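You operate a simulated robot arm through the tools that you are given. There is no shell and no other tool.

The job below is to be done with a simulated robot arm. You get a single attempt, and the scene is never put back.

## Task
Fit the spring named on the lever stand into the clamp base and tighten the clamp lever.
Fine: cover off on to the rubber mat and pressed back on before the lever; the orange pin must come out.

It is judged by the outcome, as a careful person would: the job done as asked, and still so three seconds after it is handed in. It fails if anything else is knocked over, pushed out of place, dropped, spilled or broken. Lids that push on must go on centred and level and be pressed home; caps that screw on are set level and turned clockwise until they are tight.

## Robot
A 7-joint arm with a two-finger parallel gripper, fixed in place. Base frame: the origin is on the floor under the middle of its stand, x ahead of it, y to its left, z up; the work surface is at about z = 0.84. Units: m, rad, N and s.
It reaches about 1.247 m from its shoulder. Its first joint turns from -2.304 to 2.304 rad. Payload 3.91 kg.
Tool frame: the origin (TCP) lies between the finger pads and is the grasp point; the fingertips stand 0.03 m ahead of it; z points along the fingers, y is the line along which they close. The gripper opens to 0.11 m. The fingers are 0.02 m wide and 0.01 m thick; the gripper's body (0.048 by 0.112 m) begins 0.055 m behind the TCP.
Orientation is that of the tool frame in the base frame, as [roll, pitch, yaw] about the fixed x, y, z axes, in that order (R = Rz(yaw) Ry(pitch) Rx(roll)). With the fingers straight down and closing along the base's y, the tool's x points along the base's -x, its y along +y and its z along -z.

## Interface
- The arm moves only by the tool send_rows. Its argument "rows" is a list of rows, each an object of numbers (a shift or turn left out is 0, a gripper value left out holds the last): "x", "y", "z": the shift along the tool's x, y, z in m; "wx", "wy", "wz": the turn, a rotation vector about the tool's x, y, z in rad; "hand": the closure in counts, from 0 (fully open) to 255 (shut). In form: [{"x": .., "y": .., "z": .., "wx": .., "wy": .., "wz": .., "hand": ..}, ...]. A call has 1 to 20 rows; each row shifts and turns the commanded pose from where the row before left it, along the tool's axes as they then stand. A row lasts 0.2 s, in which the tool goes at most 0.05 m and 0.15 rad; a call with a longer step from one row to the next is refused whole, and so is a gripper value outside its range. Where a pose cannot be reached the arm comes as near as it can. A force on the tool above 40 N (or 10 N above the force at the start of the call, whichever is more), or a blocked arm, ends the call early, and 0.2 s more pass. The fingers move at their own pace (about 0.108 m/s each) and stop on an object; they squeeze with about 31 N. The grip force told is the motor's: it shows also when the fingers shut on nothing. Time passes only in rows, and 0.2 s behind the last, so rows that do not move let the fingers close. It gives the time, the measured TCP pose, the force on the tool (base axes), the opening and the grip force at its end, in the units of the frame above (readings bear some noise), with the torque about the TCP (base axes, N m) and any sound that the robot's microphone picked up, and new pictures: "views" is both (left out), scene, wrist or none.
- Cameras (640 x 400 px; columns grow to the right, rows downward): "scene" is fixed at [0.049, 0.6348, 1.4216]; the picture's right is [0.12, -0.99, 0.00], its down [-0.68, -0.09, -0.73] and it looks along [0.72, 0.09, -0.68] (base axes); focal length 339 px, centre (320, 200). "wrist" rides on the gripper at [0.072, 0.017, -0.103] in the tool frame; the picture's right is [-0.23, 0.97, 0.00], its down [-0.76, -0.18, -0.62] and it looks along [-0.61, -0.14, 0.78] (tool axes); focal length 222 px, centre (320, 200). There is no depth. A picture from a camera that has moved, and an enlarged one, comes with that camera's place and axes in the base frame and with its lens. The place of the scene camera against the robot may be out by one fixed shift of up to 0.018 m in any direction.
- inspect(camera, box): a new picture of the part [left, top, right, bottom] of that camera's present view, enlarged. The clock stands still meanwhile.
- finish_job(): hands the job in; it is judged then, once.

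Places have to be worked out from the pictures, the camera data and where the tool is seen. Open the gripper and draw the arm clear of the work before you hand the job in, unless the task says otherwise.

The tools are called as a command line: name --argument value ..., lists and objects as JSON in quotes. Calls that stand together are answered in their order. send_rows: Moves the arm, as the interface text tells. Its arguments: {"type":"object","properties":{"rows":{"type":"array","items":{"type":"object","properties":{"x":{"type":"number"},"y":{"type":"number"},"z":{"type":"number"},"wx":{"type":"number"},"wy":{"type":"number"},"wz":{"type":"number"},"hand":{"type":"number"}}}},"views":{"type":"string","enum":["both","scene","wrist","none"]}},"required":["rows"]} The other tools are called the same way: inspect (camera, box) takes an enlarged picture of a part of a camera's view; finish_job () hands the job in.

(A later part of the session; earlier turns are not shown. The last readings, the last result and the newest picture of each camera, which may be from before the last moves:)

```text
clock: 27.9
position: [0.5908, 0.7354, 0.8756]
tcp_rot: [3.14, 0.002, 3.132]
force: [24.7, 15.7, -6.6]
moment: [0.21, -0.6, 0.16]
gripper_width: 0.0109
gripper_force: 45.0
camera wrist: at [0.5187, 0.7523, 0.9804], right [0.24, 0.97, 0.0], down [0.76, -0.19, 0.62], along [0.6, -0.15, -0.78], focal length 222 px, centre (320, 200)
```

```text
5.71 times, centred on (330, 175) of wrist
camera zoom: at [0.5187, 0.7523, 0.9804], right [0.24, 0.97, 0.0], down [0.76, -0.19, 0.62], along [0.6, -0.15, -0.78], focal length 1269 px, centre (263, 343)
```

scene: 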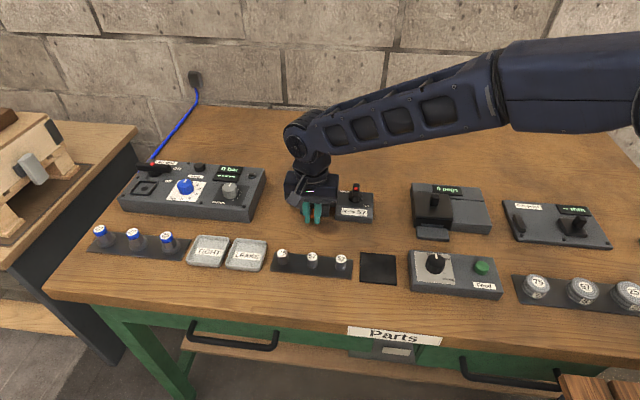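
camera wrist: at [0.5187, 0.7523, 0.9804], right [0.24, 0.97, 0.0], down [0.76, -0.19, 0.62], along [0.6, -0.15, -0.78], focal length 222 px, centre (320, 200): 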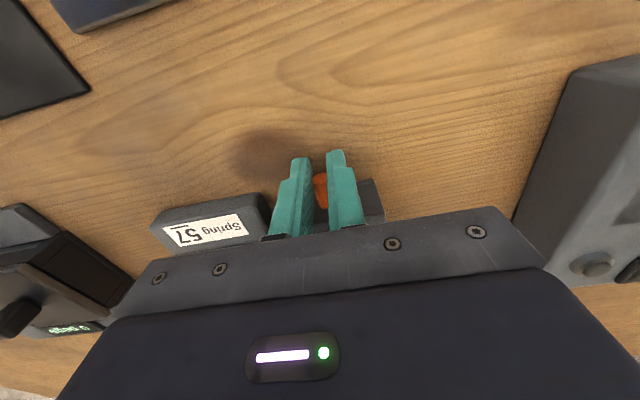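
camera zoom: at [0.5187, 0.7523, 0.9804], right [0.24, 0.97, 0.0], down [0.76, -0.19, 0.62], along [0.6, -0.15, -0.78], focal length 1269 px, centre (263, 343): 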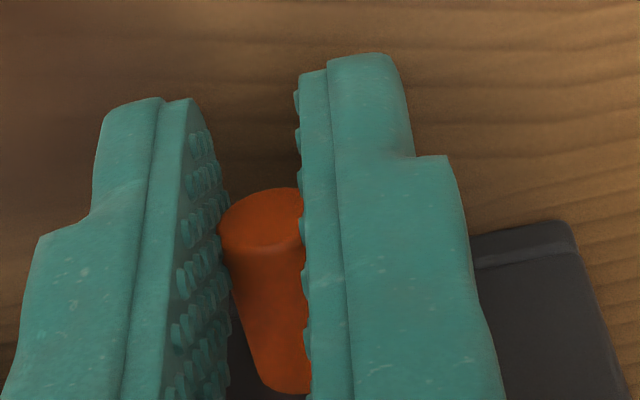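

The pin is at a hard stop after ~14 mm of travel. I ease the tension, then open the fingers slightly here to see whether it stays out.

send_rows --rows '[{"x": -0.0015}, {}, {"hand": 215}, {}, {}]' --views "wrist"

inspect --camera "wrist" --box '[290, 140, 370, 210]'

inspect --camera "scene" --box '[290, 175, 370, 235]'

```text
clock: 29.1
position: [0.5911, 0.7339, 0.8766]
tcp_rot: [3.141, -0.002, 3.132]
force: [-0.1, 0.4, -0.9]
moment: [0.03, -0.03, 0.01]
gripper_width: 0.0173
gripper_force: 0.1
camera wrist: at [0.5191, 0.7516, 0.9808], right [0.24, 0.97, 0.0], down [0.76, -0.19, 0.62], along [0.6, -0.15, -0.78], focal length 222 px, centre (320, 200)
```

wrist: 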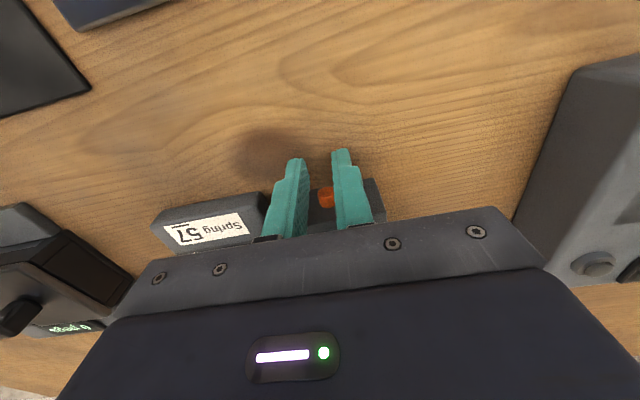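

```text
5.71 times, centred on (330, 175) of wrist
camera zoom: at [0.5191, 0.7516, 0.9808], right [0.24, 0.97, 0.0], down [0.76, -0.19, 0.62], along [0.6, -0.15, -0.78], focal length 1269 px, centre (263, 343)
```

zoom: 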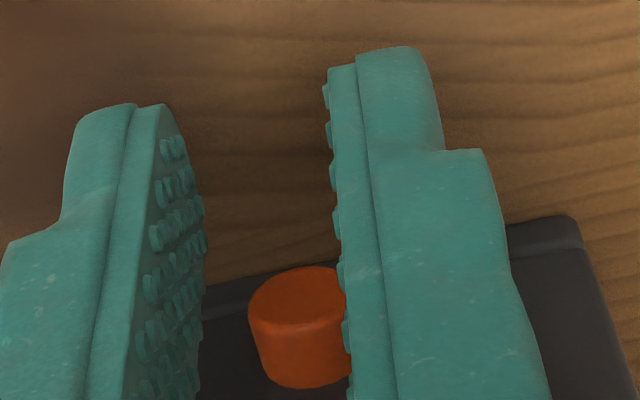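

```text
6.67 times, centred on (330, 205) of scene
camera zoom: at [0.049, 0.6348, 1.4216], right [0.12, -0.99, 0.0], down [-0.68, -0.09, -0.73], along [0.72, 0.09, -0.68], focal length 2262 px, centre (253, 167)
```

zoom: 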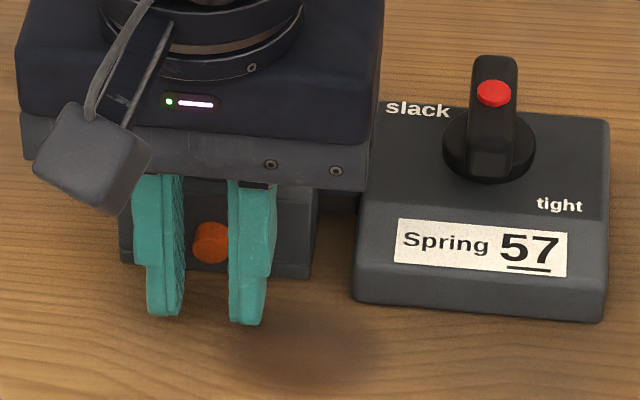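

It springs back by itself when released. I lift away and look very closely at the pin and its surroundings for a latch/turn feature.

send_rows --rows '[{"x": 0.006}, {"z": -0.04}, {"z": -0.04, "x": 0.02}, {"z": -0.03, "x": 0.03, "hand": 120}, {}]' --views "wrist"

inspect --camera "scene" --box '[296, 180, 336, 220]'

inspect --camera "scene" --box '[306, 204, 322, 217]'

inspect --camera "wrist" --box '[300, 140, 370, 200]'

```text
clock: 30.3
position: [0.5371, 0.7369, 0.9861]
tcp_rot: [3.14, -0.001, 3.132]
force: [-0.1, 0.7, 0.5]
moment: [-0.02, 0.01, 0.03]
gripper_width: 0.0581
gripper_force: 0.1
camera wrist: at [0.4644, 0.753, 1.0904], right [0.24, 0.97, 0.0], down [0.76, -0.19, 0.62], along [0.6, -0.15, -0.78], focal length 222 px, centre (320, 200)
```

wrist: 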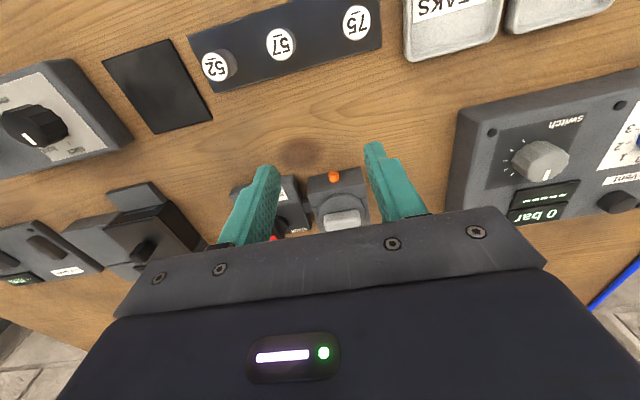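

```text
10.00 times, centred on (316, 200) of scene
camera zoom: at [0.049, 0.6348, 1.4216], right [0.12, -0.99, 0.0], down [-0.68, -0.09, -0.73], along [0.72, 0.09, -0.68], focal length 3393 px, centre (360, 200)
```

zoom: 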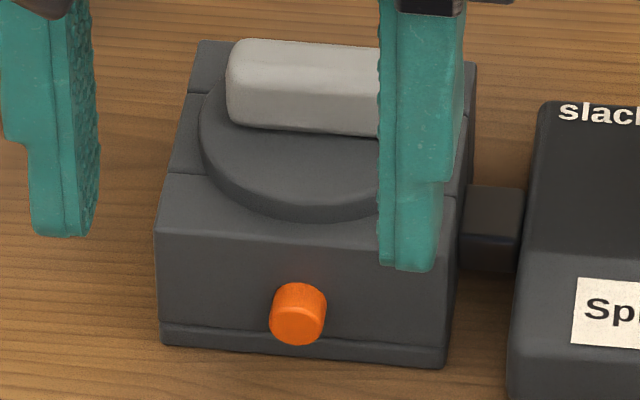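

```text
16.00 times, centred on (314, 210) of scene
camera zoom: at [0.049, 0.6348, 1.4216], right [0.12, -0.99, 0.0], down [-0.68, -0.09, -0.73], along [0.72, 0.09, -0.68], focal length 5428 px, centre (416, 32)
```

zoom: 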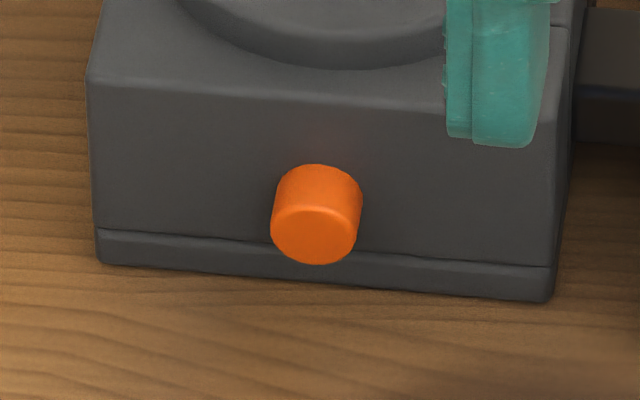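

```text
6.67 times, centred on (335, 170) of wrist
camera zoom: at [0.4644, 0.753, 1.0904], right [0.24, 0.97, 0.0], down [0.76, -0.19, 0.62], along [0.6, -0.15, -0.78], focal length 1481 px, centre (220, 400)
```

zoom: 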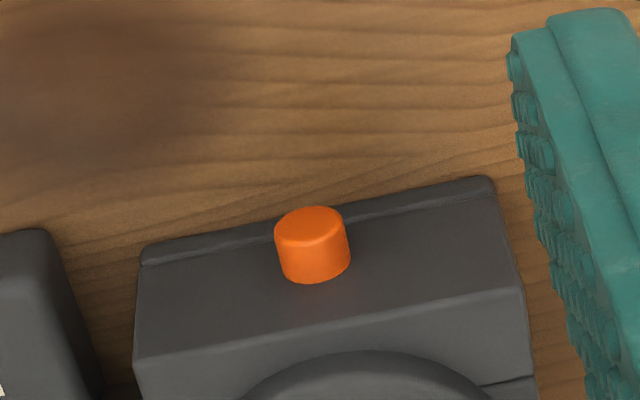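

Plain pin, no markings. Before anything else I'll check the cover itself; I move over it to measure the handle.

send_rows --rows '[{"z": -0.02, "wz": -0.0105}, {"x": -0.03}, {"x": -0.03}, {"x": -0.03}, {"x": -0.033, "hand": 60}, {}]' --views "wrist"

inspect --camera "wrist" --box '[260, 70, 380, 160]'

```text
clock: 31.7
position: [0.6586, 0.7361, 1.0068]
tcp_rot: [3.141, -0.003, 3.141]
force: [0.1, 0.1, 0.1]
moment: [0.0, -0.05, -0.03]
gripper_width: 0.0841
gripper_force: 0.0
camera wrist: at [0.5862, 0.7524, 1.112], right [0.23, 0.97, 0.0], down [0.76, -0.18, 0.62], along [0.61, -0.14, -0.78], focal length 222 px, centre (320, 200)
```

wrist: 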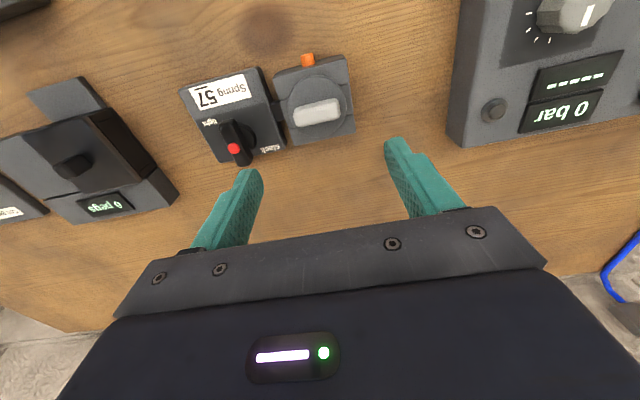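

```text
4.44 times, centred on (320, 115) of wrist
camera zoom: at [0.5862, 0.7524, 1.112], right [0.23, 0.97, 0.0], down [0.76, -0.18, 0.62], along [0.61, -0.14, -0.78], focal length 987 px, centre (320, 578)
```

zoom: 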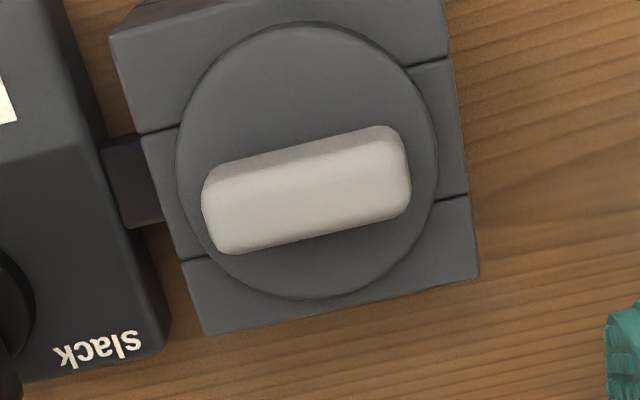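

Cover centre ≈ (0.649, 0.735), 58 mm across, handle ≈ 44 mm long along y, its top near z≈0.896. I go down over the handle with the fingers 60 mm apart, stopping just above the disc.

send_rows --rows '[{"x": 0.012, "y": -0.0005, "hand": 116}, {"z": 0.03}, {"z": 0.03}, {"z": 0.015}, {}]' --views "wrist"

inspect --camera "wrist" --box '[260, 130, 390, 215]'

inspect --camera "scene" --box '[280, 165, 380, 225]'

```text
clock: 32.9
position: [0.6465, 0.7341, 0.9313]
tcp_rot: [3.139, 0.001, 3.141]
force: [-0.2, -0.3, -0.2]
moment: [-0.01, 0.0, -0.01]
gripper_width: 0.0599
gripper_force: 0.1
camera wrist: at [0.5742, 0.7506, 1.0355], right [0.23, 0.97, 0.0], down [0.76, -0.18, 0.62], along [0.61, -0.14, -0.78], focal length 222 px, centre (320, 200)
```

wrist: 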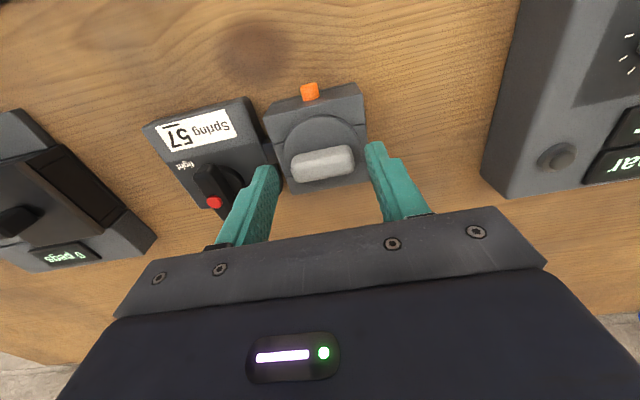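

```text
4.71 times, centred on (325, 172) of wrist
camera zoom: at [0.5742, 0.7506, 1.0355], right [0.23, 0.97, 0.0], down [0.76, -0.18, 0.62], along [0.61, -0.14, -0.78], focal length 1045 px, centre (296, 329)
```

zoom: 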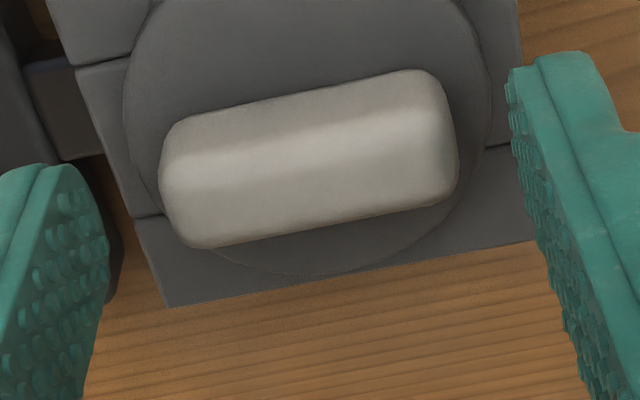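

```text
6.40 times, centred on (330, 195) of scene
camera zoom: at [0.049, 0.6348, 1.4216], right [0.12, -0.99, 0.0], down [-0.68, -0.09, -0.73], along [0.72, 0.09, -0.68], focal length 2171 px, centre (256, 232)
```

zoom: 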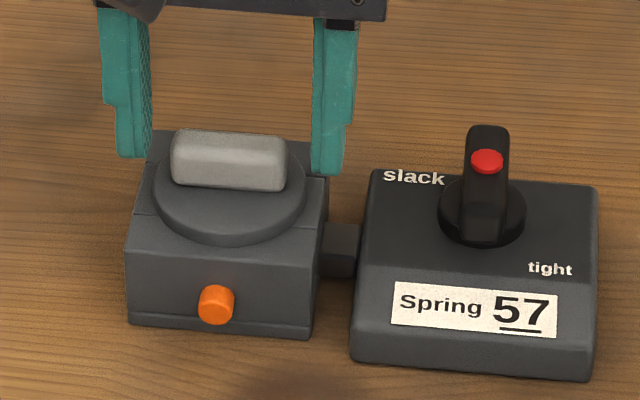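

Refined: handle centre about 2.5 mm further +x and 1 mm +y of the tool axis, disc top z≈0.884. I correct, go down to TCP z≈0.917 and close on the handle's ends.

send_rows --rows '[{"x": -0.0025, "y": 0.001}, {"z": 0.008}, {"z": 0.006}, {"hand": 255}, {}, {}, {}]' --views "wrist"

inspect --camera "wrist" --box '[260, 130, 390, 215]'

inspect --camera "scene" --box '[280, 165, 380, 225]'

```text
clock: 34.5
position: [0.6487, 0.7346, 0.919]
tcp_rot: [3.137, 0.0, 3.141]
force: [1.5, -1.0, 25.5]
moment: [-0.11, -0.03, 0.04]
gripper_width: 0.0424
gripper_force: 31.6
camera wrist: at [0.5764, 0.7514, 1.0234], right [0.23, 0.97, 0.0], down [0.76, -0.18, 0.62], along [0.61, -0.14, -0.78], focal length 222 px, centre (320, 200)
```

wrist: 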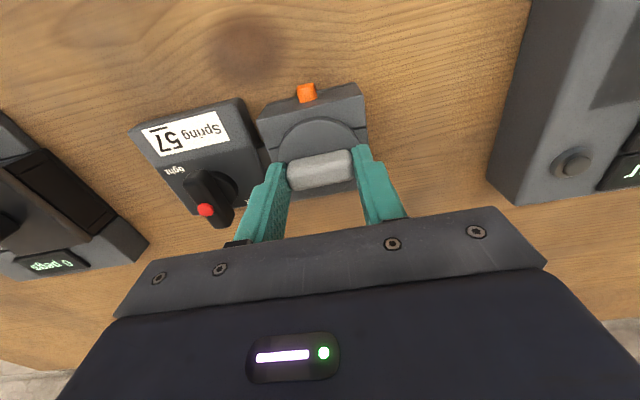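

```text
4.71 times, centred on (325, 172) of wrist
camera zoom: at [0.5764, 0.7514, 1.0234], right [0.23, 0.97, 0.0], down [0.76, -0.18, 0.62], along [0.61, -0.14, -0.78], focal length 1045 px, centre (296, 329)
```

zoom: 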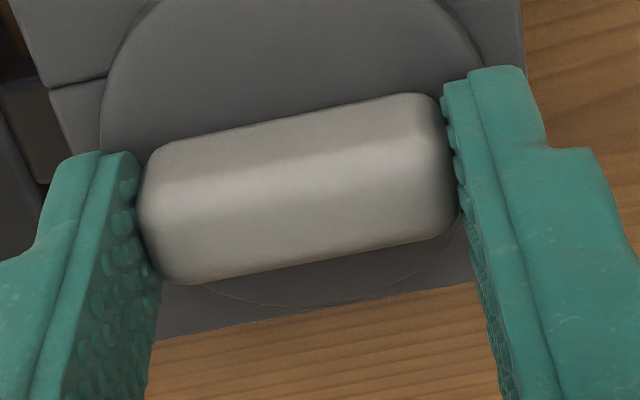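

```text
6.40 times, centred on (330, 195) of scene
camera zoom: at [0.049, 0.6348, 1.4216], right [0.12, -0.99, 0.0], down [-0.68, -0.09, -0.73], along [0.72, 0.09, -0.68], focal length 2171 px, centre (256, 232)
```

zoom: 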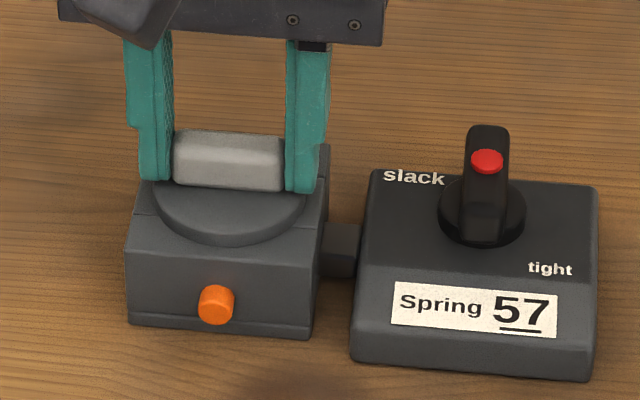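

Handle gripped (42.4 mm); the tips are resting on the disc with 25 N. I raise by small steps and watch the vertical force to see if the cover is free.

send_rows --rows '[{"z": -0.002}, {}]' --views "none"

send_rows --rows '[{"z": -0.001}, {}]' --views "none"

send_rows --rows '[{"z": -0.001}, {}]' --views "none"

```text
clock: 35.1
position: [0.6492, 0.736, 0.9189]
tcp_rot: [3.14, 0.0, 3.141]
force: [5.7, 3.8, 14.1]
moment: [0.24, -0.34, 0.01]
gripper_width: 0.0427
gripper_force: 30.7
```

```text
clock: 35.7
position: [0.6495, 0.7358, 0.9199]
tcp_rot: [-3.141, -0.001, 3.141]
force: [4.8, 4.0, 2.7]
moment: [0.18, -0.28, 0.03]
gripper_width: 0.0426
gripper_force: 30.8
```

```text
clock: 36.3
position: [0.6489, 0.7357, 0.9199]
tcp_rot: [3.141, -0.002, -3.14]
force: [-0.5, 0.2, -0.5]
moment: [0.03, 0.0, -0.01]
gripper_width: 0.0425
gripper_force: 31.3
heard: snap
```

A "snap" was heard and the force dropped to zero; I look before moving on.

inspect --camera "wrist" --box '[260, 60, 390, 215]'

inspect --camera "scene" --box '[280, 165, 380, 225]'

```text
2.58 times, centred on (325, 138) of wrist
camera zoom: at [0.577, 0.7524, 1.0252], right [0.23, 0.97, 0.0], down [0.76, -0.18, 0.62], along [0.61, -0.14, -0.78], focal length 573 px, centre (307, 361)
```

zoom: 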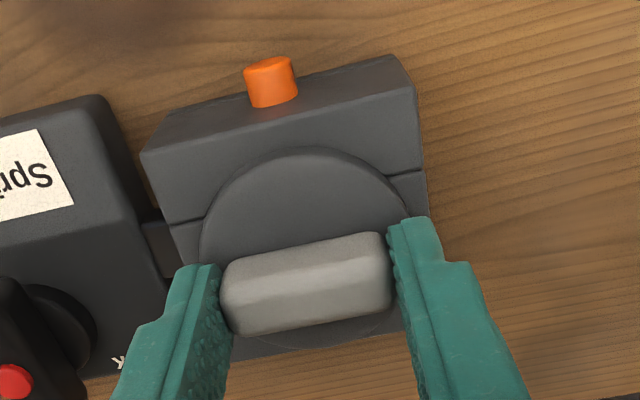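

```text
6.40 times, centred on (330, 195) of scene
camera zoom: at [0.049, 0.6348, 1.4216], right [0.12, -0.99, 0.0], down [-0.68, -0.09, -0.73], along [0.72, 0.09, -0.68], focal length 2171 px, centre (256, 232)
```

zoom: 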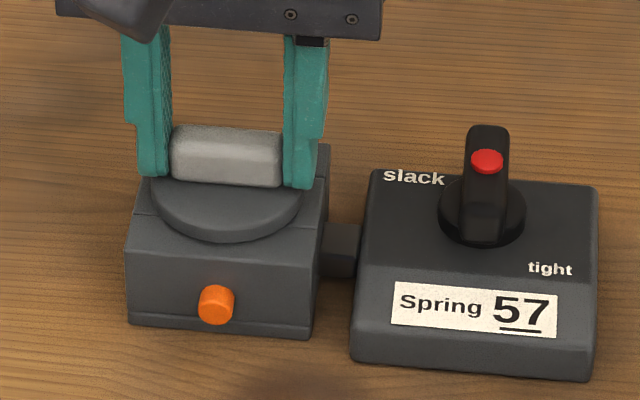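

The cover seems to have unsnapped. I lift a little further, slowly, and check force and picture.

send_rows --rows '[{"z": -0.002}, {"z": -0.002}, {"z": -0.003}, {}]' --views "none"

send_rows --rows '[{"z": -0.004}, {"z": -0.004}, {}]' --views "wrist"

inspect --camera "scene" --box '[280, 165, 380, 225]'

```text
clock: 37.3
position: [0.6504, 0.7352, 0.9281]
tcp_rot: [3.141, -0.004, 3.141]
force: [0.4, -0.7, 0.0]
moment: [0.0, 0.02, 0.0]
gripper_width: 0.0424
gripper_force: 31.0
```

```text
clock: 38.1
position: [0.6491, 0.7352, 0.9354]
tcp_rot: [3.14, 0.0, -3.142]
force: [0.0, -0.1, 0.6]
moment: [0.0, 0.0, -0.01]
gripper_width: 0.0422
gripper_force: 30.7
camera wrist: at [0.5769, 0.7524, 1.0402], right [0.23, 0.97, 0.0], down [0.76, -0.18, 0.62], along [0.61, -0.14, -0.78], focal length 222 px, centre (320, 200)
```

wrist: 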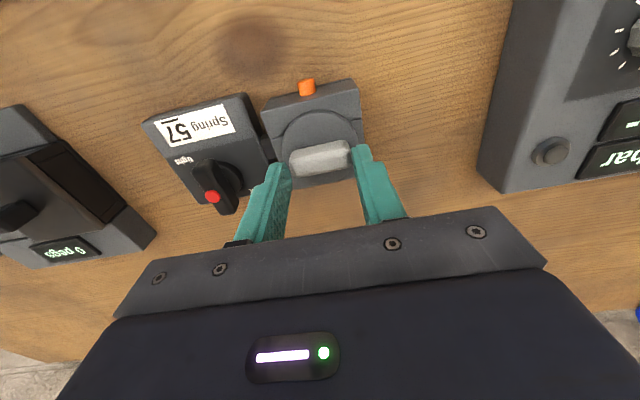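

```text
6.40 times, centred on (330, 195) of scene
camera zoom: at [0.049, 0.6348, 1.4216], right [0.12, -0.99, 0.0], down [-0.68, -0.09, -0.73], along [0.72, 0.09, -0.68], focal length 2171 px, centre (256, 232)
```

zoom: 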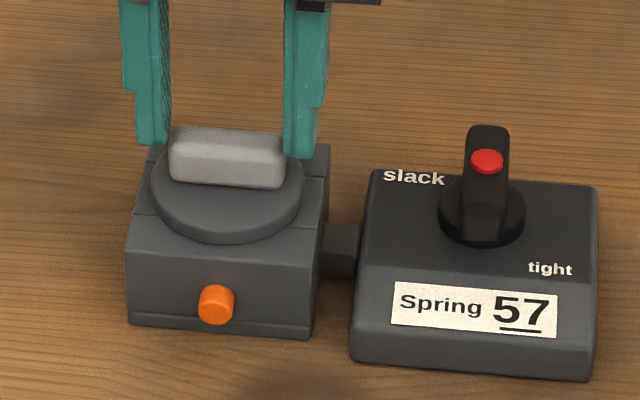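

Force is zero yet the scene picture suggests the fingers rose relative to the handle. I zoom in on the contact.

inspect --camera "wrist" --box '[265, 130, 385, 205]'

inspect --camera "scene" --box '[295, 175, 335, 205]'

```text
5.33 times, centred on (325, 168) of wrist
camera zoom: at [0.5769, 0.7524, 1.0402], right [0.23, 0.97, 0.0], down [0.76, -0.18, 0.62], along [0.61, -0.14, -0.78], focal length 1185 px, centre (293, 373)
```

zoom: 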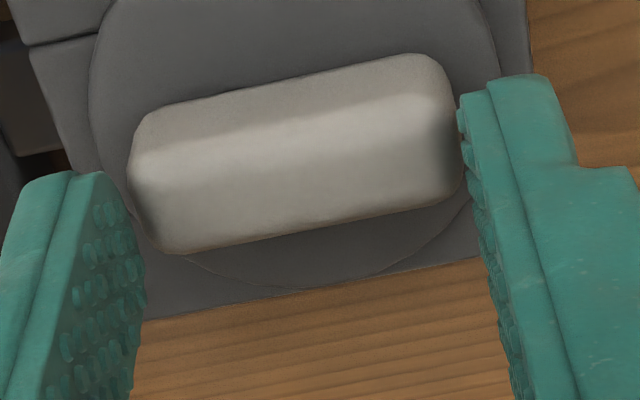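

```text
13.33 times, centred on (315, 190) of scene
camera zoom: at [0.049, 0.6348, 1.4216], right [0.12, -0.99, 0.0], down [-0.68, -0.09, -0.73], along [0.72, 0.09, -0.68], focal length 4523 px, centre (387, 333)
```

zoom: 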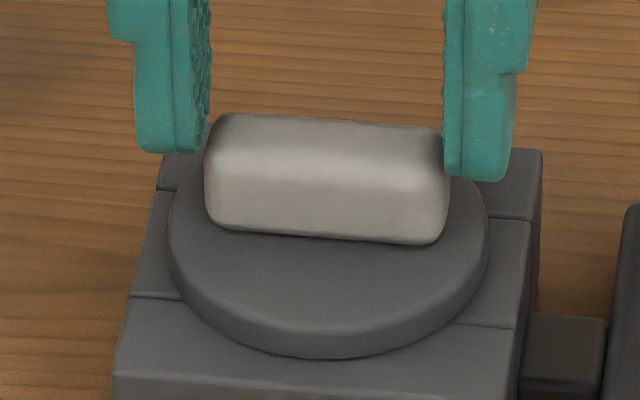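

The fingers appear to have slid up along the handle ends. I open, go back down and regrip lower to repeat the lift while watching the force at each millimetre.

send_rows --rows '[{"hand": 116}, {}, {"z": 0.008}, {"z": 0.006}, {}]' --views "wrist"

inspect --camera "wrist" --box '[260, 130, 390, 215]'

inspect --camera "scene" --box '[295, 175, 335, 205]'

```text
clock: 39.3
position: [0.6488, 0.7353, 0.9223]
tcp_rot: [3.14, -0.001, -3.14]
force: [0.6, 0.4, -0.7]
moment: [-0.03, -0.01, 0.07]
gripper_width: 0.06
gripper_force: 0.0
camera wrist: at [0.577, 0.7524, 1.0261], right [0.23, 0.97, 0.0], down [0.76, -0.18, 0.62], along [0.61, -0.14, -0.78], focal length 222 px, centre (320, 200)
```

wrist: 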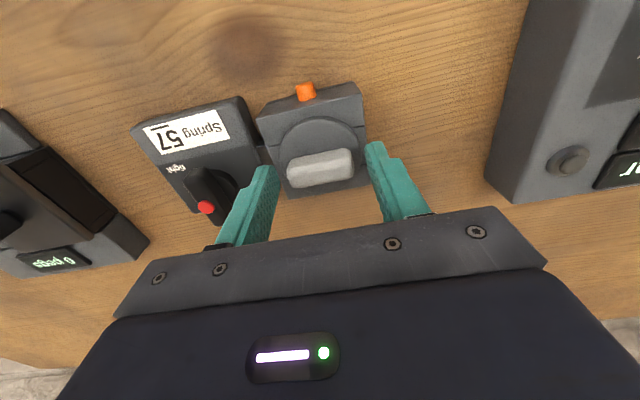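

```text
4.71 times, centred on (325, 172) of wrist
camera zoom: at [0.577, 0.7524, 1.0261], right [0.23, 0.97, 0.0], down [0.76, -0.18, 0.62], along [0.61, -0.14, -0.78], focal length 1045 px, centre (296, 329)
```

zoom: 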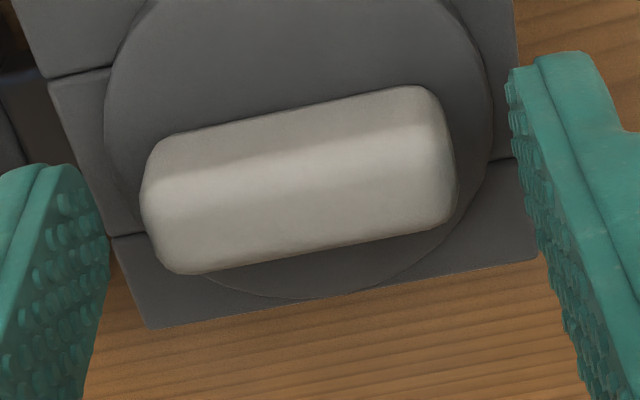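

```text
13.33 times, centred on (315, 190) of scene
camera zoom: at [0.049, 0.6348, 1.4216], right [0.12, -0.99, 0.0], down [-0.68, -0.09, -0.73], along [0.72, 0.09, -0.68], focal length 4523 px, centre (387, 333)
```

zoom: 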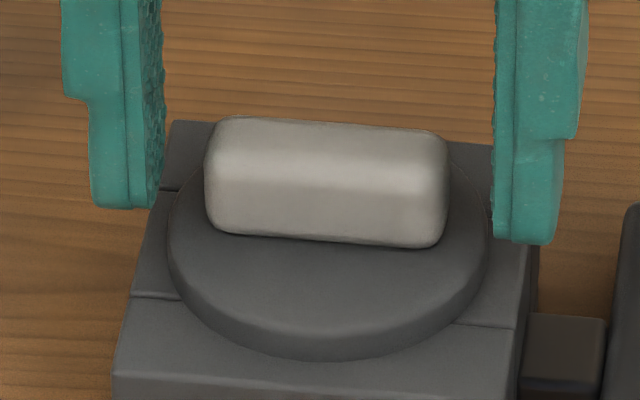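

I compare against the earlier identical 10x zoom to see if the cover's height changed.

inspect --camera "scene" --box '[296, 180, 336, 220]'

```text
10.00 times, centred on (316, 200) of scene
camera zoom: at [0.049, 0.6348, 1.4216], right [0.12, -0.99, 0.0], down [-0.68, -0.09, -0.73], along [0.72, 0.09, -0.68], focal length 3393 px, centre (360, 200)
```

zoom: 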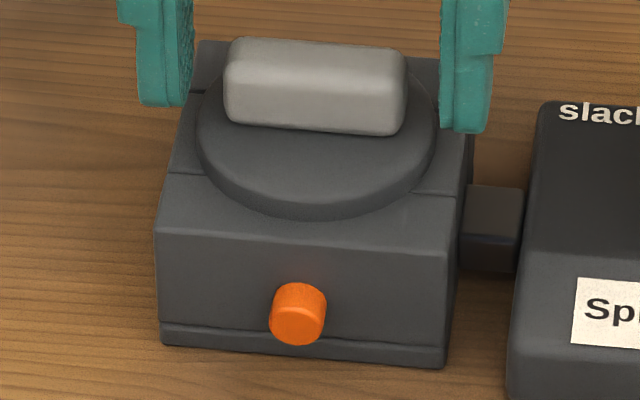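

Cover position is practically unchanged. I regrip on the handle and lift again in fine steps, reading the force each time.

send_rows --rows '[{"z": 0.003}, {"hand": 255}, {}, {}, {}]' --views "none"

send_rows --rows '[{"z": -0.001}, {}]' --views "none"

send_rows --rows '[{"z": -0.001}, {}]' --views "none"

send_rows --rows '[{"z": -0.001}, {}]' --views "none"

send_rows --rows '[{"z": -0.001}, {}]' --views "none"

```text
clock: 40.5
position: [0.6483, 0.7347, 0.9192]
tcp_rot: [3.14, -0.002, -3.141]
force: [-0.3, -0.7, 0.1]
moment: [0.0, 0.03, 0.0]
gripper_width: 0.0424
gripper_force: 31.3
```

```text
clock: 41.1
position: [0.6491, 0.7358, 0.919]
tcp_rot: [3.139, -0.001, -3.141]
force: [-0.3, 0.3, -0.2]
moment: [-0.01, -0.05, 0.0]
gripper_width: 0.0427
gripper_force: 30.6
```

```text
clock: 41.7
position: [0.6487, 0.7357, 0.9223]
tcp_rot: [3.138, 0.0, -3.141]
force: [0.4, -0.7, -1.1]
moment: [0.01, -0.01, 0.03]
gripper_width: 0.0426
gripper_force: 30.6
```

```text
clock: 42.3
position: [0.6486, 0.7352, 0.9219]
tcp_rot: [3.14, -0.003, 3.14]
force: [-0.7, 0.3, -0.7]
moment: [0.02, 0.02, 0.01]
gripper_width: 0.0424
gripper_force: 31.0
```

```text
clock: 42.9
position: [0.6496, 0.7357, 0.9221]
tcp_rot: [3.141, -0.002, -3.141]
force: [0.7, 0.1, -0.5]
moment: [0.02, 0.0, -0.01]
gripper_width: 0.0426
gripper_force: 31.6
```

No resistance at all now. I check the picture to see whether the cover is rising with the hand.

send_rows --rows '[{"z": -0.004}, {"z": -0.004}, {}]' --views "wrist"

inspect --camera "scene" --box '[296, 180, 336, 220]'

inspect --camera "wrist" --box '[260, 130, 390, 215]'

```text
clock: 43.7
position: [0.6481, 0.7366, 0.9313]
tcp_rot: [3.139, -0.002, 3.141]
force: [-0.5, -0.1, -1.5]
moment: [0.01, -0.04, -0.05]
gripper_width: 0.0428
gripper_force: 31.1
camera wrist: at [0.5763, 0.7524, 1.0358], right [0.23, 0.97, 0.0], down [0.76, -0.18, 0.62], along [0.61, -0.14, -0.78], focal length 222 px, centre (320, 200)
```

wrist: 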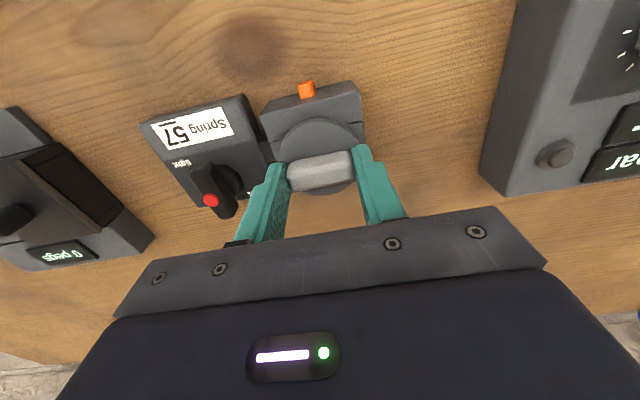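

```text
10.00 times, centred on (316, 200) of scene
camera zoom: at [0.049, 0.6348, 1.4216], right [0.12, -0.99, 0.0], down [-0.68, -0.09, -0.73], along [0.72, 0.09, -0.68], focal length 3393 px, centre (360, 200)
```

zoom: 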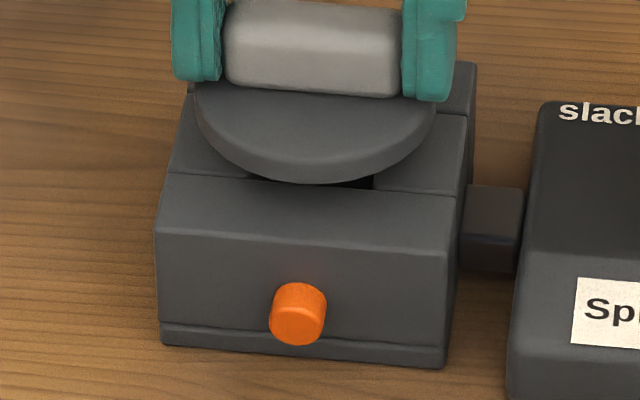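

```text
4.71 times, centred on (325, 172) of wrist
camera zoom: at [0.5763, 0.7524, 1.0358], right [0.23, 0.97, 0.0], down [0.76, -0.18, 0.62], along [0.61, -0.14, -0.78], focal length 1045 px, centre (296, 329)
```

zoom: 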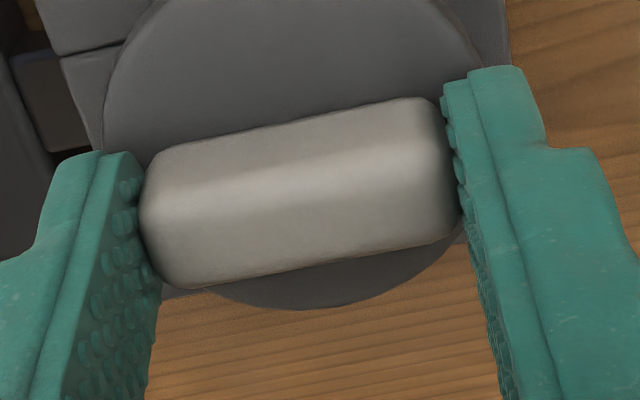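

The cover is free and lifting with the hand. I raise it well clear and look at what is under it.

send_rows --rows '[{"z": -0.01}, {"z": -0.02}, {"z": -0.025}, {"z": -0.025}, {"z": -0.02}, {}]' --views "both"

inspect --camera "scene" --box '[296, 150, 376, 225]'

inspect --camera "wrist" --box '[250, 60, 400, 215]'

```text
clock: 45.1
position: [0.6487, 0.735, 1.0318]
tcp_rot: [3.14, -0.001, 3.141]
force: [-0.9, 0.0, -0.9]
moment: [0.02, 0.0, -0.02]
gripper_width: 0.0426
gripper_force: 30.9
camera wrist: at [0.5764, 0.7518, 1.137], right [0.23, 0.97, 0.0], down [0.76, -0.18, 0.62], along [0.61, -0.14, -0.78], focal length 222 px, centre (320, 200)
```

scene: 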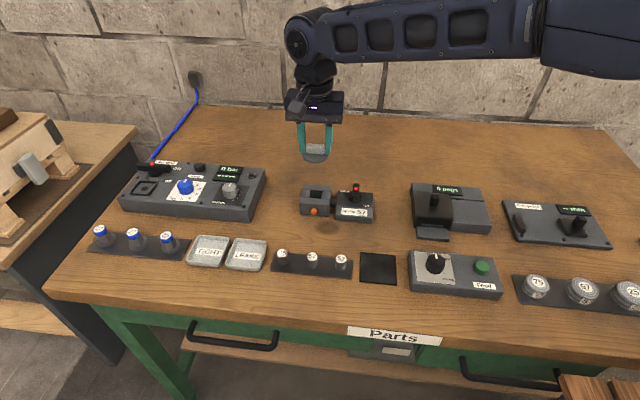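
wrist: 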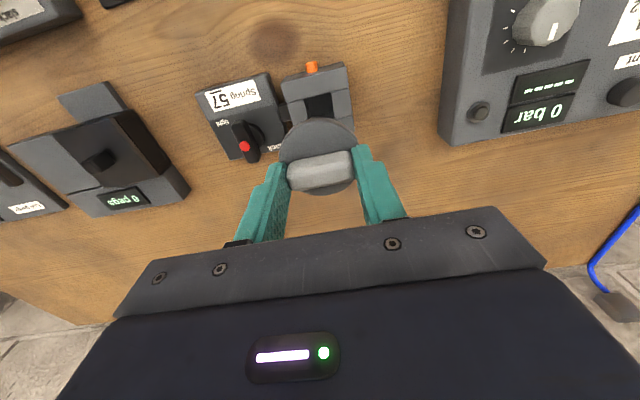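

```text
5.33 times, centred on (336, 188) of scene
camera zoom: at [0.049, 0.6348, 1.4216], right [0.12, -0.99, 0.0], down [-0.68, -0.09, -0.73], along [0.72, 0.09, -0.68], focal length 1809 px, centre (235, 267)
```

zoom: 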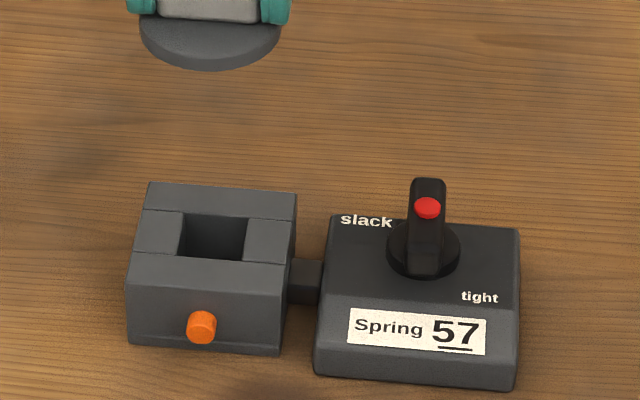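

```text
2.58 times, centred on (325, 138) of wrist
camera zoom: at [0.5764, 0.7518, 1.137], right [0.23, 0.97, 0.0], down [0.76, -0.18, 0.62], along [0.61, -0.14, -0.78], focal length 573 px, centre (307, 361)
```

zoom: 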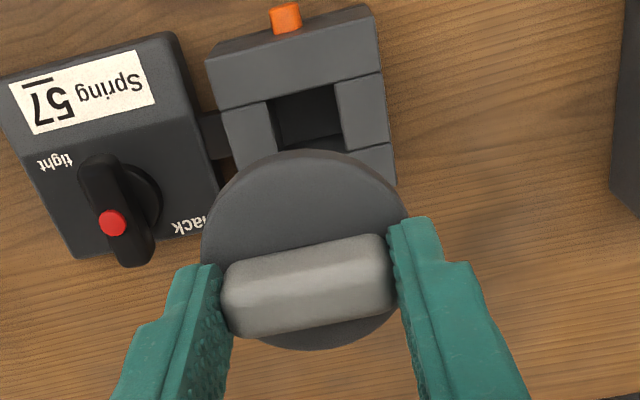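

The base has a square pocket under the cover. I carry the cover over to the mat (centre ≈ (0.480, 0.583)) and check alignment from above.

send_rows --rows '[{"x": 0.0212, "y": -0.019}, {"x": 0.0212, "y": -0.019}, {"x": 0.0212, "y": -0.019}, {"x": 0.0212, "y": -0.019}, {"x": 0.0212, "y": -0.019}, {"x": 0.0212, "y": -0.019}, {"x": 0.0212, "y": -0.019}, {"x": 0.0212, "y": -0.019}, {"z": 0.03}, {"z": 0.03}, {}]' --views "both"

inspect --camera "wrist" --box '[220, 60, 420, 215]'

inspect --camera "scene" --box '[320, 200, 420, 290]'

```text
clock: 47.5
position: [0.4802, 0.5849, 0.971]
tcp_rot: [3.141, -0.002, 3.14]
force: [-0.9, 0.5, -1.1]
moment: [-0.04, -0.02, 0.02]
gripper_width: 0.0426
gripper_force: 31.0
camera wrist: at [0.4082, 0.6008, 1.0761], right [0.23, 0.97, 0.0], down [0.76, -0.18, 0.62], along [0.61, -0.14, -0.78], focal length 222 px, centre (320, 200)
```

scene: 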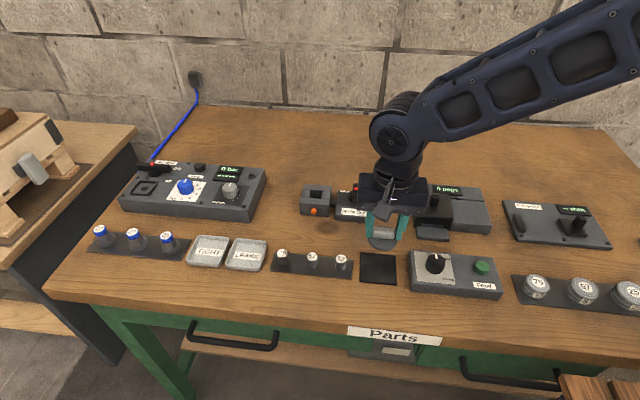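
wrist: 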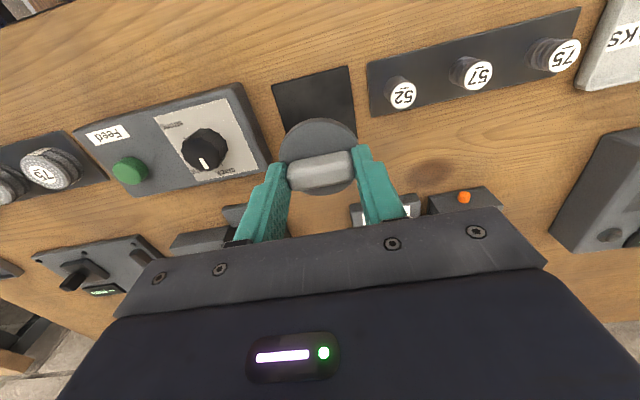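

```text
2.58 times, centred on (320, 138) of wrist
camera zoom: at [0.4082, 0.6008, 1.0761], right [0.23, 0.97, 0.0], down [0.76, -0.18, 0.62], along [0.61, -0.14, -0.78], focal length 573 px, centre (320, 361)
```

zoom: 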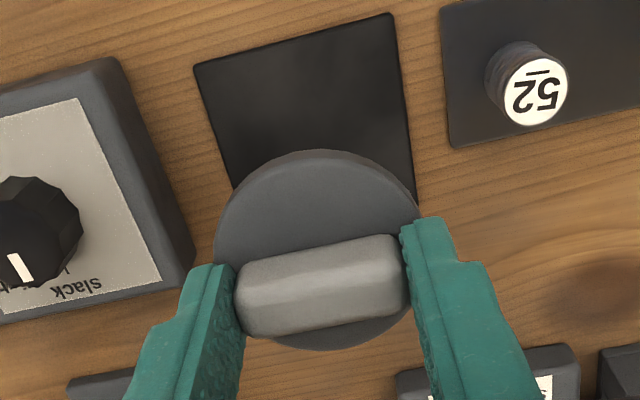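

```text
4.44 times, centred on (370, 245) of scene
camera zoom: at [0.049, 0.6348, 1.4216], right [0.12, -0.99, 0.0], down [-0.68, -0.09, -0.73], along [0.72, 0.09, -0.68], focal length 1508 px, centre (98, 0)
```

zoom: 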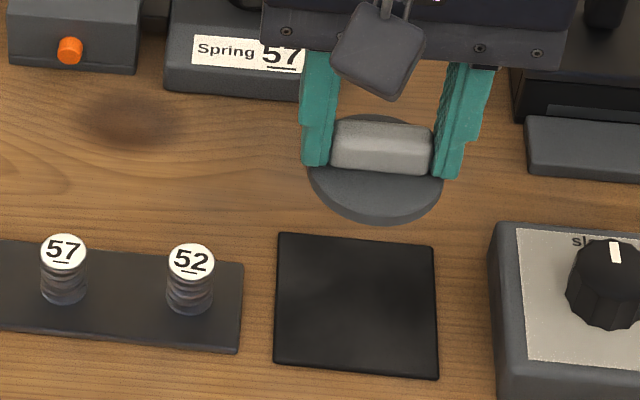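

The mat centre computes to (0.481, 0.583), consistent with before. I fine-align and lower the cover, with the last centimetre in small steps watching for contact.

send_rows --rows '[{"x": 0.002, "y": -0.0015}, {"z": 0.03}, {"z": 0.03}, {"z": 0.01}, {}]' --views "none"

send_rows --rows '[{"z": 0.004}, {"z": 0.003}, {}]' --views "none"

send_rows --rows '[{"z": 0.003}, {}]' --views "wrist"

inspect --camera "scene" --box '[330, 220, 420, 290]'

```text
clock: 48.7
position: [0.4762, 0.5818, 0.9014]
tcp_rot: [3.14, -0.002, 3.141]
force: [-0.2, -1.0, -0.5]
moment: [-0.02, -0.03, -0.03]
gripper_width: 0.0425
gripper_force: 31.5
```

```text
clock: 49.5
position: [0.4766, 0.5825, 0.8939]
tcp_rot: [3.14, 0.0, -3.14]
force: [0.1, 0.0, -0.8]
moment: [0.02, 0.01, -0.02]
gripper_width: 0.0427
gripper_force: 31.2
```

```text
clock: 50.1
position: [0.4764, 0.5823, 0.8915]
tcp_rot: [3.14, -0.002, 3.141]
force: [0.0, -0.3, -0.7]
moment: [-0.03, -0.01, 0.0]
gripper_width: 0.0426
gripper_force: 31.3
camera wrist: at [0.4051, 0.5987, 0.9956], right [0.23, 0.97, 0.0], down [0.76, -0.18, 0.62], along [0.61, -0.14, -0.78], focal length 222 px, centre (320, 200)
```

wrist: 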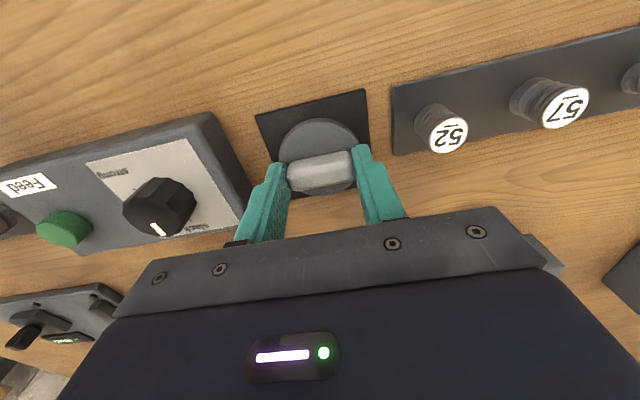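

```text
5.71 times, centred on (375, 255) of scene
camera zoom: at [0.049, 0.6348, 1.4216], right [0.12, -0.99, 0.0], down [-0.68, -0.09, -0.73], along [0.72, 0.09, -0.68], focal length 1939 px, centre (6, -114)
```

zoom: 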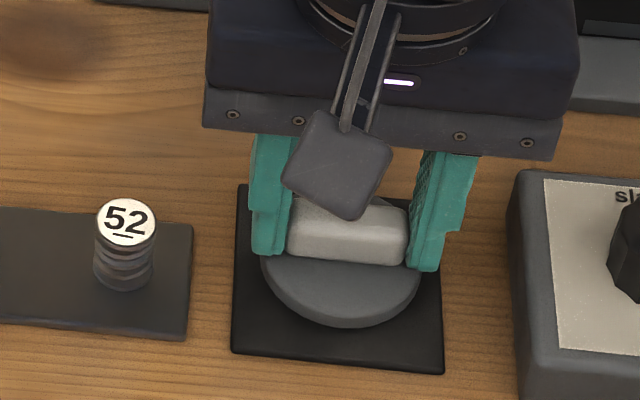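

The cover is over the mat and nearly down; I continue in ~1.5 mm steps until contact.

send_rows --rows '[{"z": 0.0015}, {}]' --views "none"

send_rows --rows '[{"z": 0.0015}, {}]' --views "none"

send_rows --rows '[{"z": 0.0015}, {}]' --views "none"

send_rows --rows '[{"z": 0.001}, {}]' --views "none"

```text
clock: 50.7
position: [0.4774, 0.5826, 0.8896]
tcp_rot: [-3.142, -0.001, -3.142]
force: [-0.1, -1.1, -0.2]
moment: [-0.01, 0.01, 0.0]
gripper_width: 0.043
gripper_force: 30.8
```

```text
clock: 51.3
position: [0.4767, 0.5831, 0.8882]
tcp_rot: [3.14, -0.003, 3.141]
force: [0.2, 0.0, 0.4]
moment: [0.0, 0.01, 0.04]
gripper_width: 0.0427
gripper_force: 30.6
```

```text
clock: 51.9
position: [0.4771, 0.5828, 0.8861]
tcp_rot: [3.141, -0.002, -3.141]
force: [0.2, -0.2, -0.3]
moment: [-0.01, 0.02, -0.02]
gripper_width: 0.0425
gripper_force: 31.1
```

```text
clock: 52.5
position: [0.477, 0.5823, 0.8855]
tcp_rot: [3.139, -0.002, 3.141]
force: [0.1, -0.5, -0.5]
moment: [0.02, 0.04, 0.03]
gripper_width: 0.0425
gripper_force: 31.0
```

Not yet touching; I continue down.

send_rows --rows '[{"z": 0.001}, {}]' --views "none"

send_rows --rows '[{"z": 0.001}, {}]' --views "none"

send_rows --rows '[{"z": 0.001}, {}]' --views "none"

```text
clock: 53.1
position: [0.4777, 0.5828, 0.8842]
tcp_rot: [3.139, -0.002, -3.14]
force: [-0.4, 0.0, -1.2]
moment: [0.02, 0.01, 0.02]
gripper_width: 0.0429
gripper_force: 31.1
```

```text
clock: 53.7
position: [0.4777, 0.5826, 0.8831]
tcp_rot: [3.139, -0.001, 3.14]
force: [0.0, 0.6, -1.0]
moment: [0.03, 0.0, 0.01]
gripper_width: 0.0426
gripper_force: 30.8
```

```text
clock: 54.3
position: [0.4783, 0.5828, 0.882]
tcp_rot: [3.14, -0.002, -3.141]
force: [-0.7, -0.8, 2.2]
moment: [-0.04, 0.06, 0.01]
gripper_width: 0.0424
gripper_force: 31.3
```

Contact (2 N) at TCP z≈0.882. I open the fingers and look before withdrawing.

send_rows --rows '[{"hand": 190}, {"hand": 140}, {"hand": 116}, {}]' --views "wrist"

send_rows --rows '[{"z": -0.02}, {"z": -0.04}, {"z": -0.04}, {"z": -0.03}, {}]' --views "both"

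inspect --camera "scene" --box '[330, 220, 420, 290]'

```text
clock: 55.3
position: [0.4773, 0.5821, 0.8819]
tcp_rot: [3.14, -0.002, -3.14]
force: [0.3, 0.0, -1.3]
moment: [-0.04, -0.01, 0.0]
gripper_width: 0.0598
gripper_force: 0.1
camera wrist: at [0.4054, 0.5988, 0.9872], right [0.23, 0.97, 0.0], down [0.76, -0.18, 0.62], along [0.61, -0.14, -0.78], focal length 222 px, centre (320, 200)
```

wrist: 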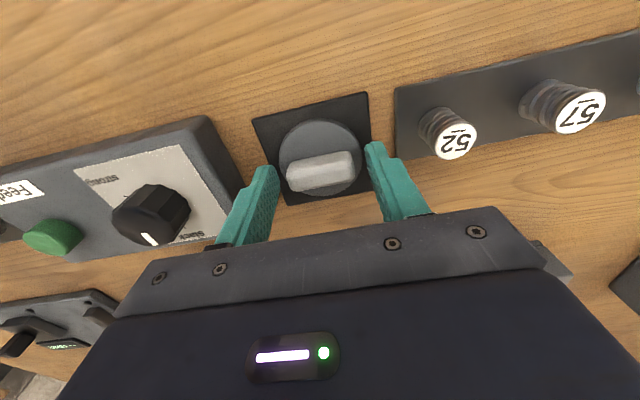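

```text
clock: 56.5
position: [0.4768, 0.5821, 1.0131]
tcp_rot: [3.139, -0.002, -3.141]
force: [-0.5, -0.5, 0.5]
moment: [0.01, 0.0, 0.03]
gripper_width: 0.06
gripper_force: 0.0
camera wrist: at [0.4041, 0.599, 1.1181], right [0.23, 0.97, 0.0], down [0.76, -0.18, 0.62], along [0.61, -0.14, -0.78], focal length 222 px, centre (320, 200)
```

scene: 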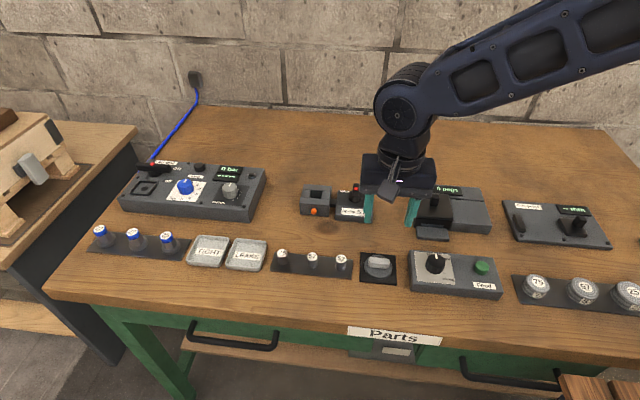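
wrist: 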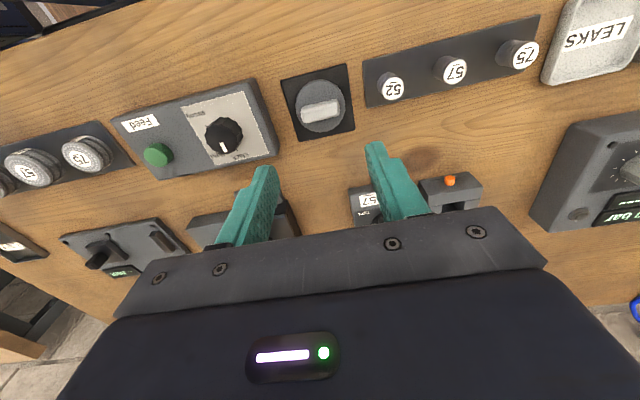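

```text
5.71 times, centred on (375, 255) of scene
camera zoom: at [0.049, 0.6348, 1.4216], right [0.12, -0.99, 0.0], down [-0.68, -0.09, -0.73], along [0.72, 0.09, -0.68], focal length 1939 px, centre (6, -114)
```

zoom: 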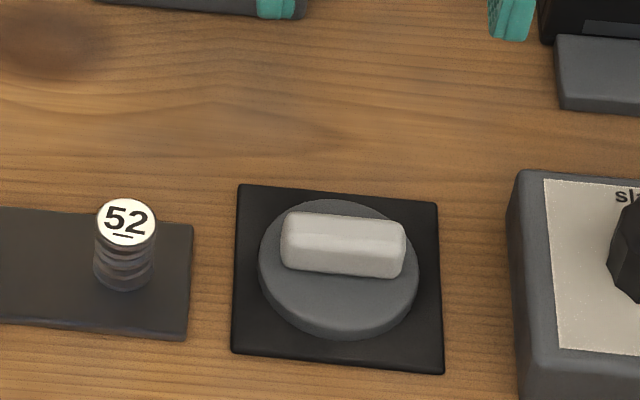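

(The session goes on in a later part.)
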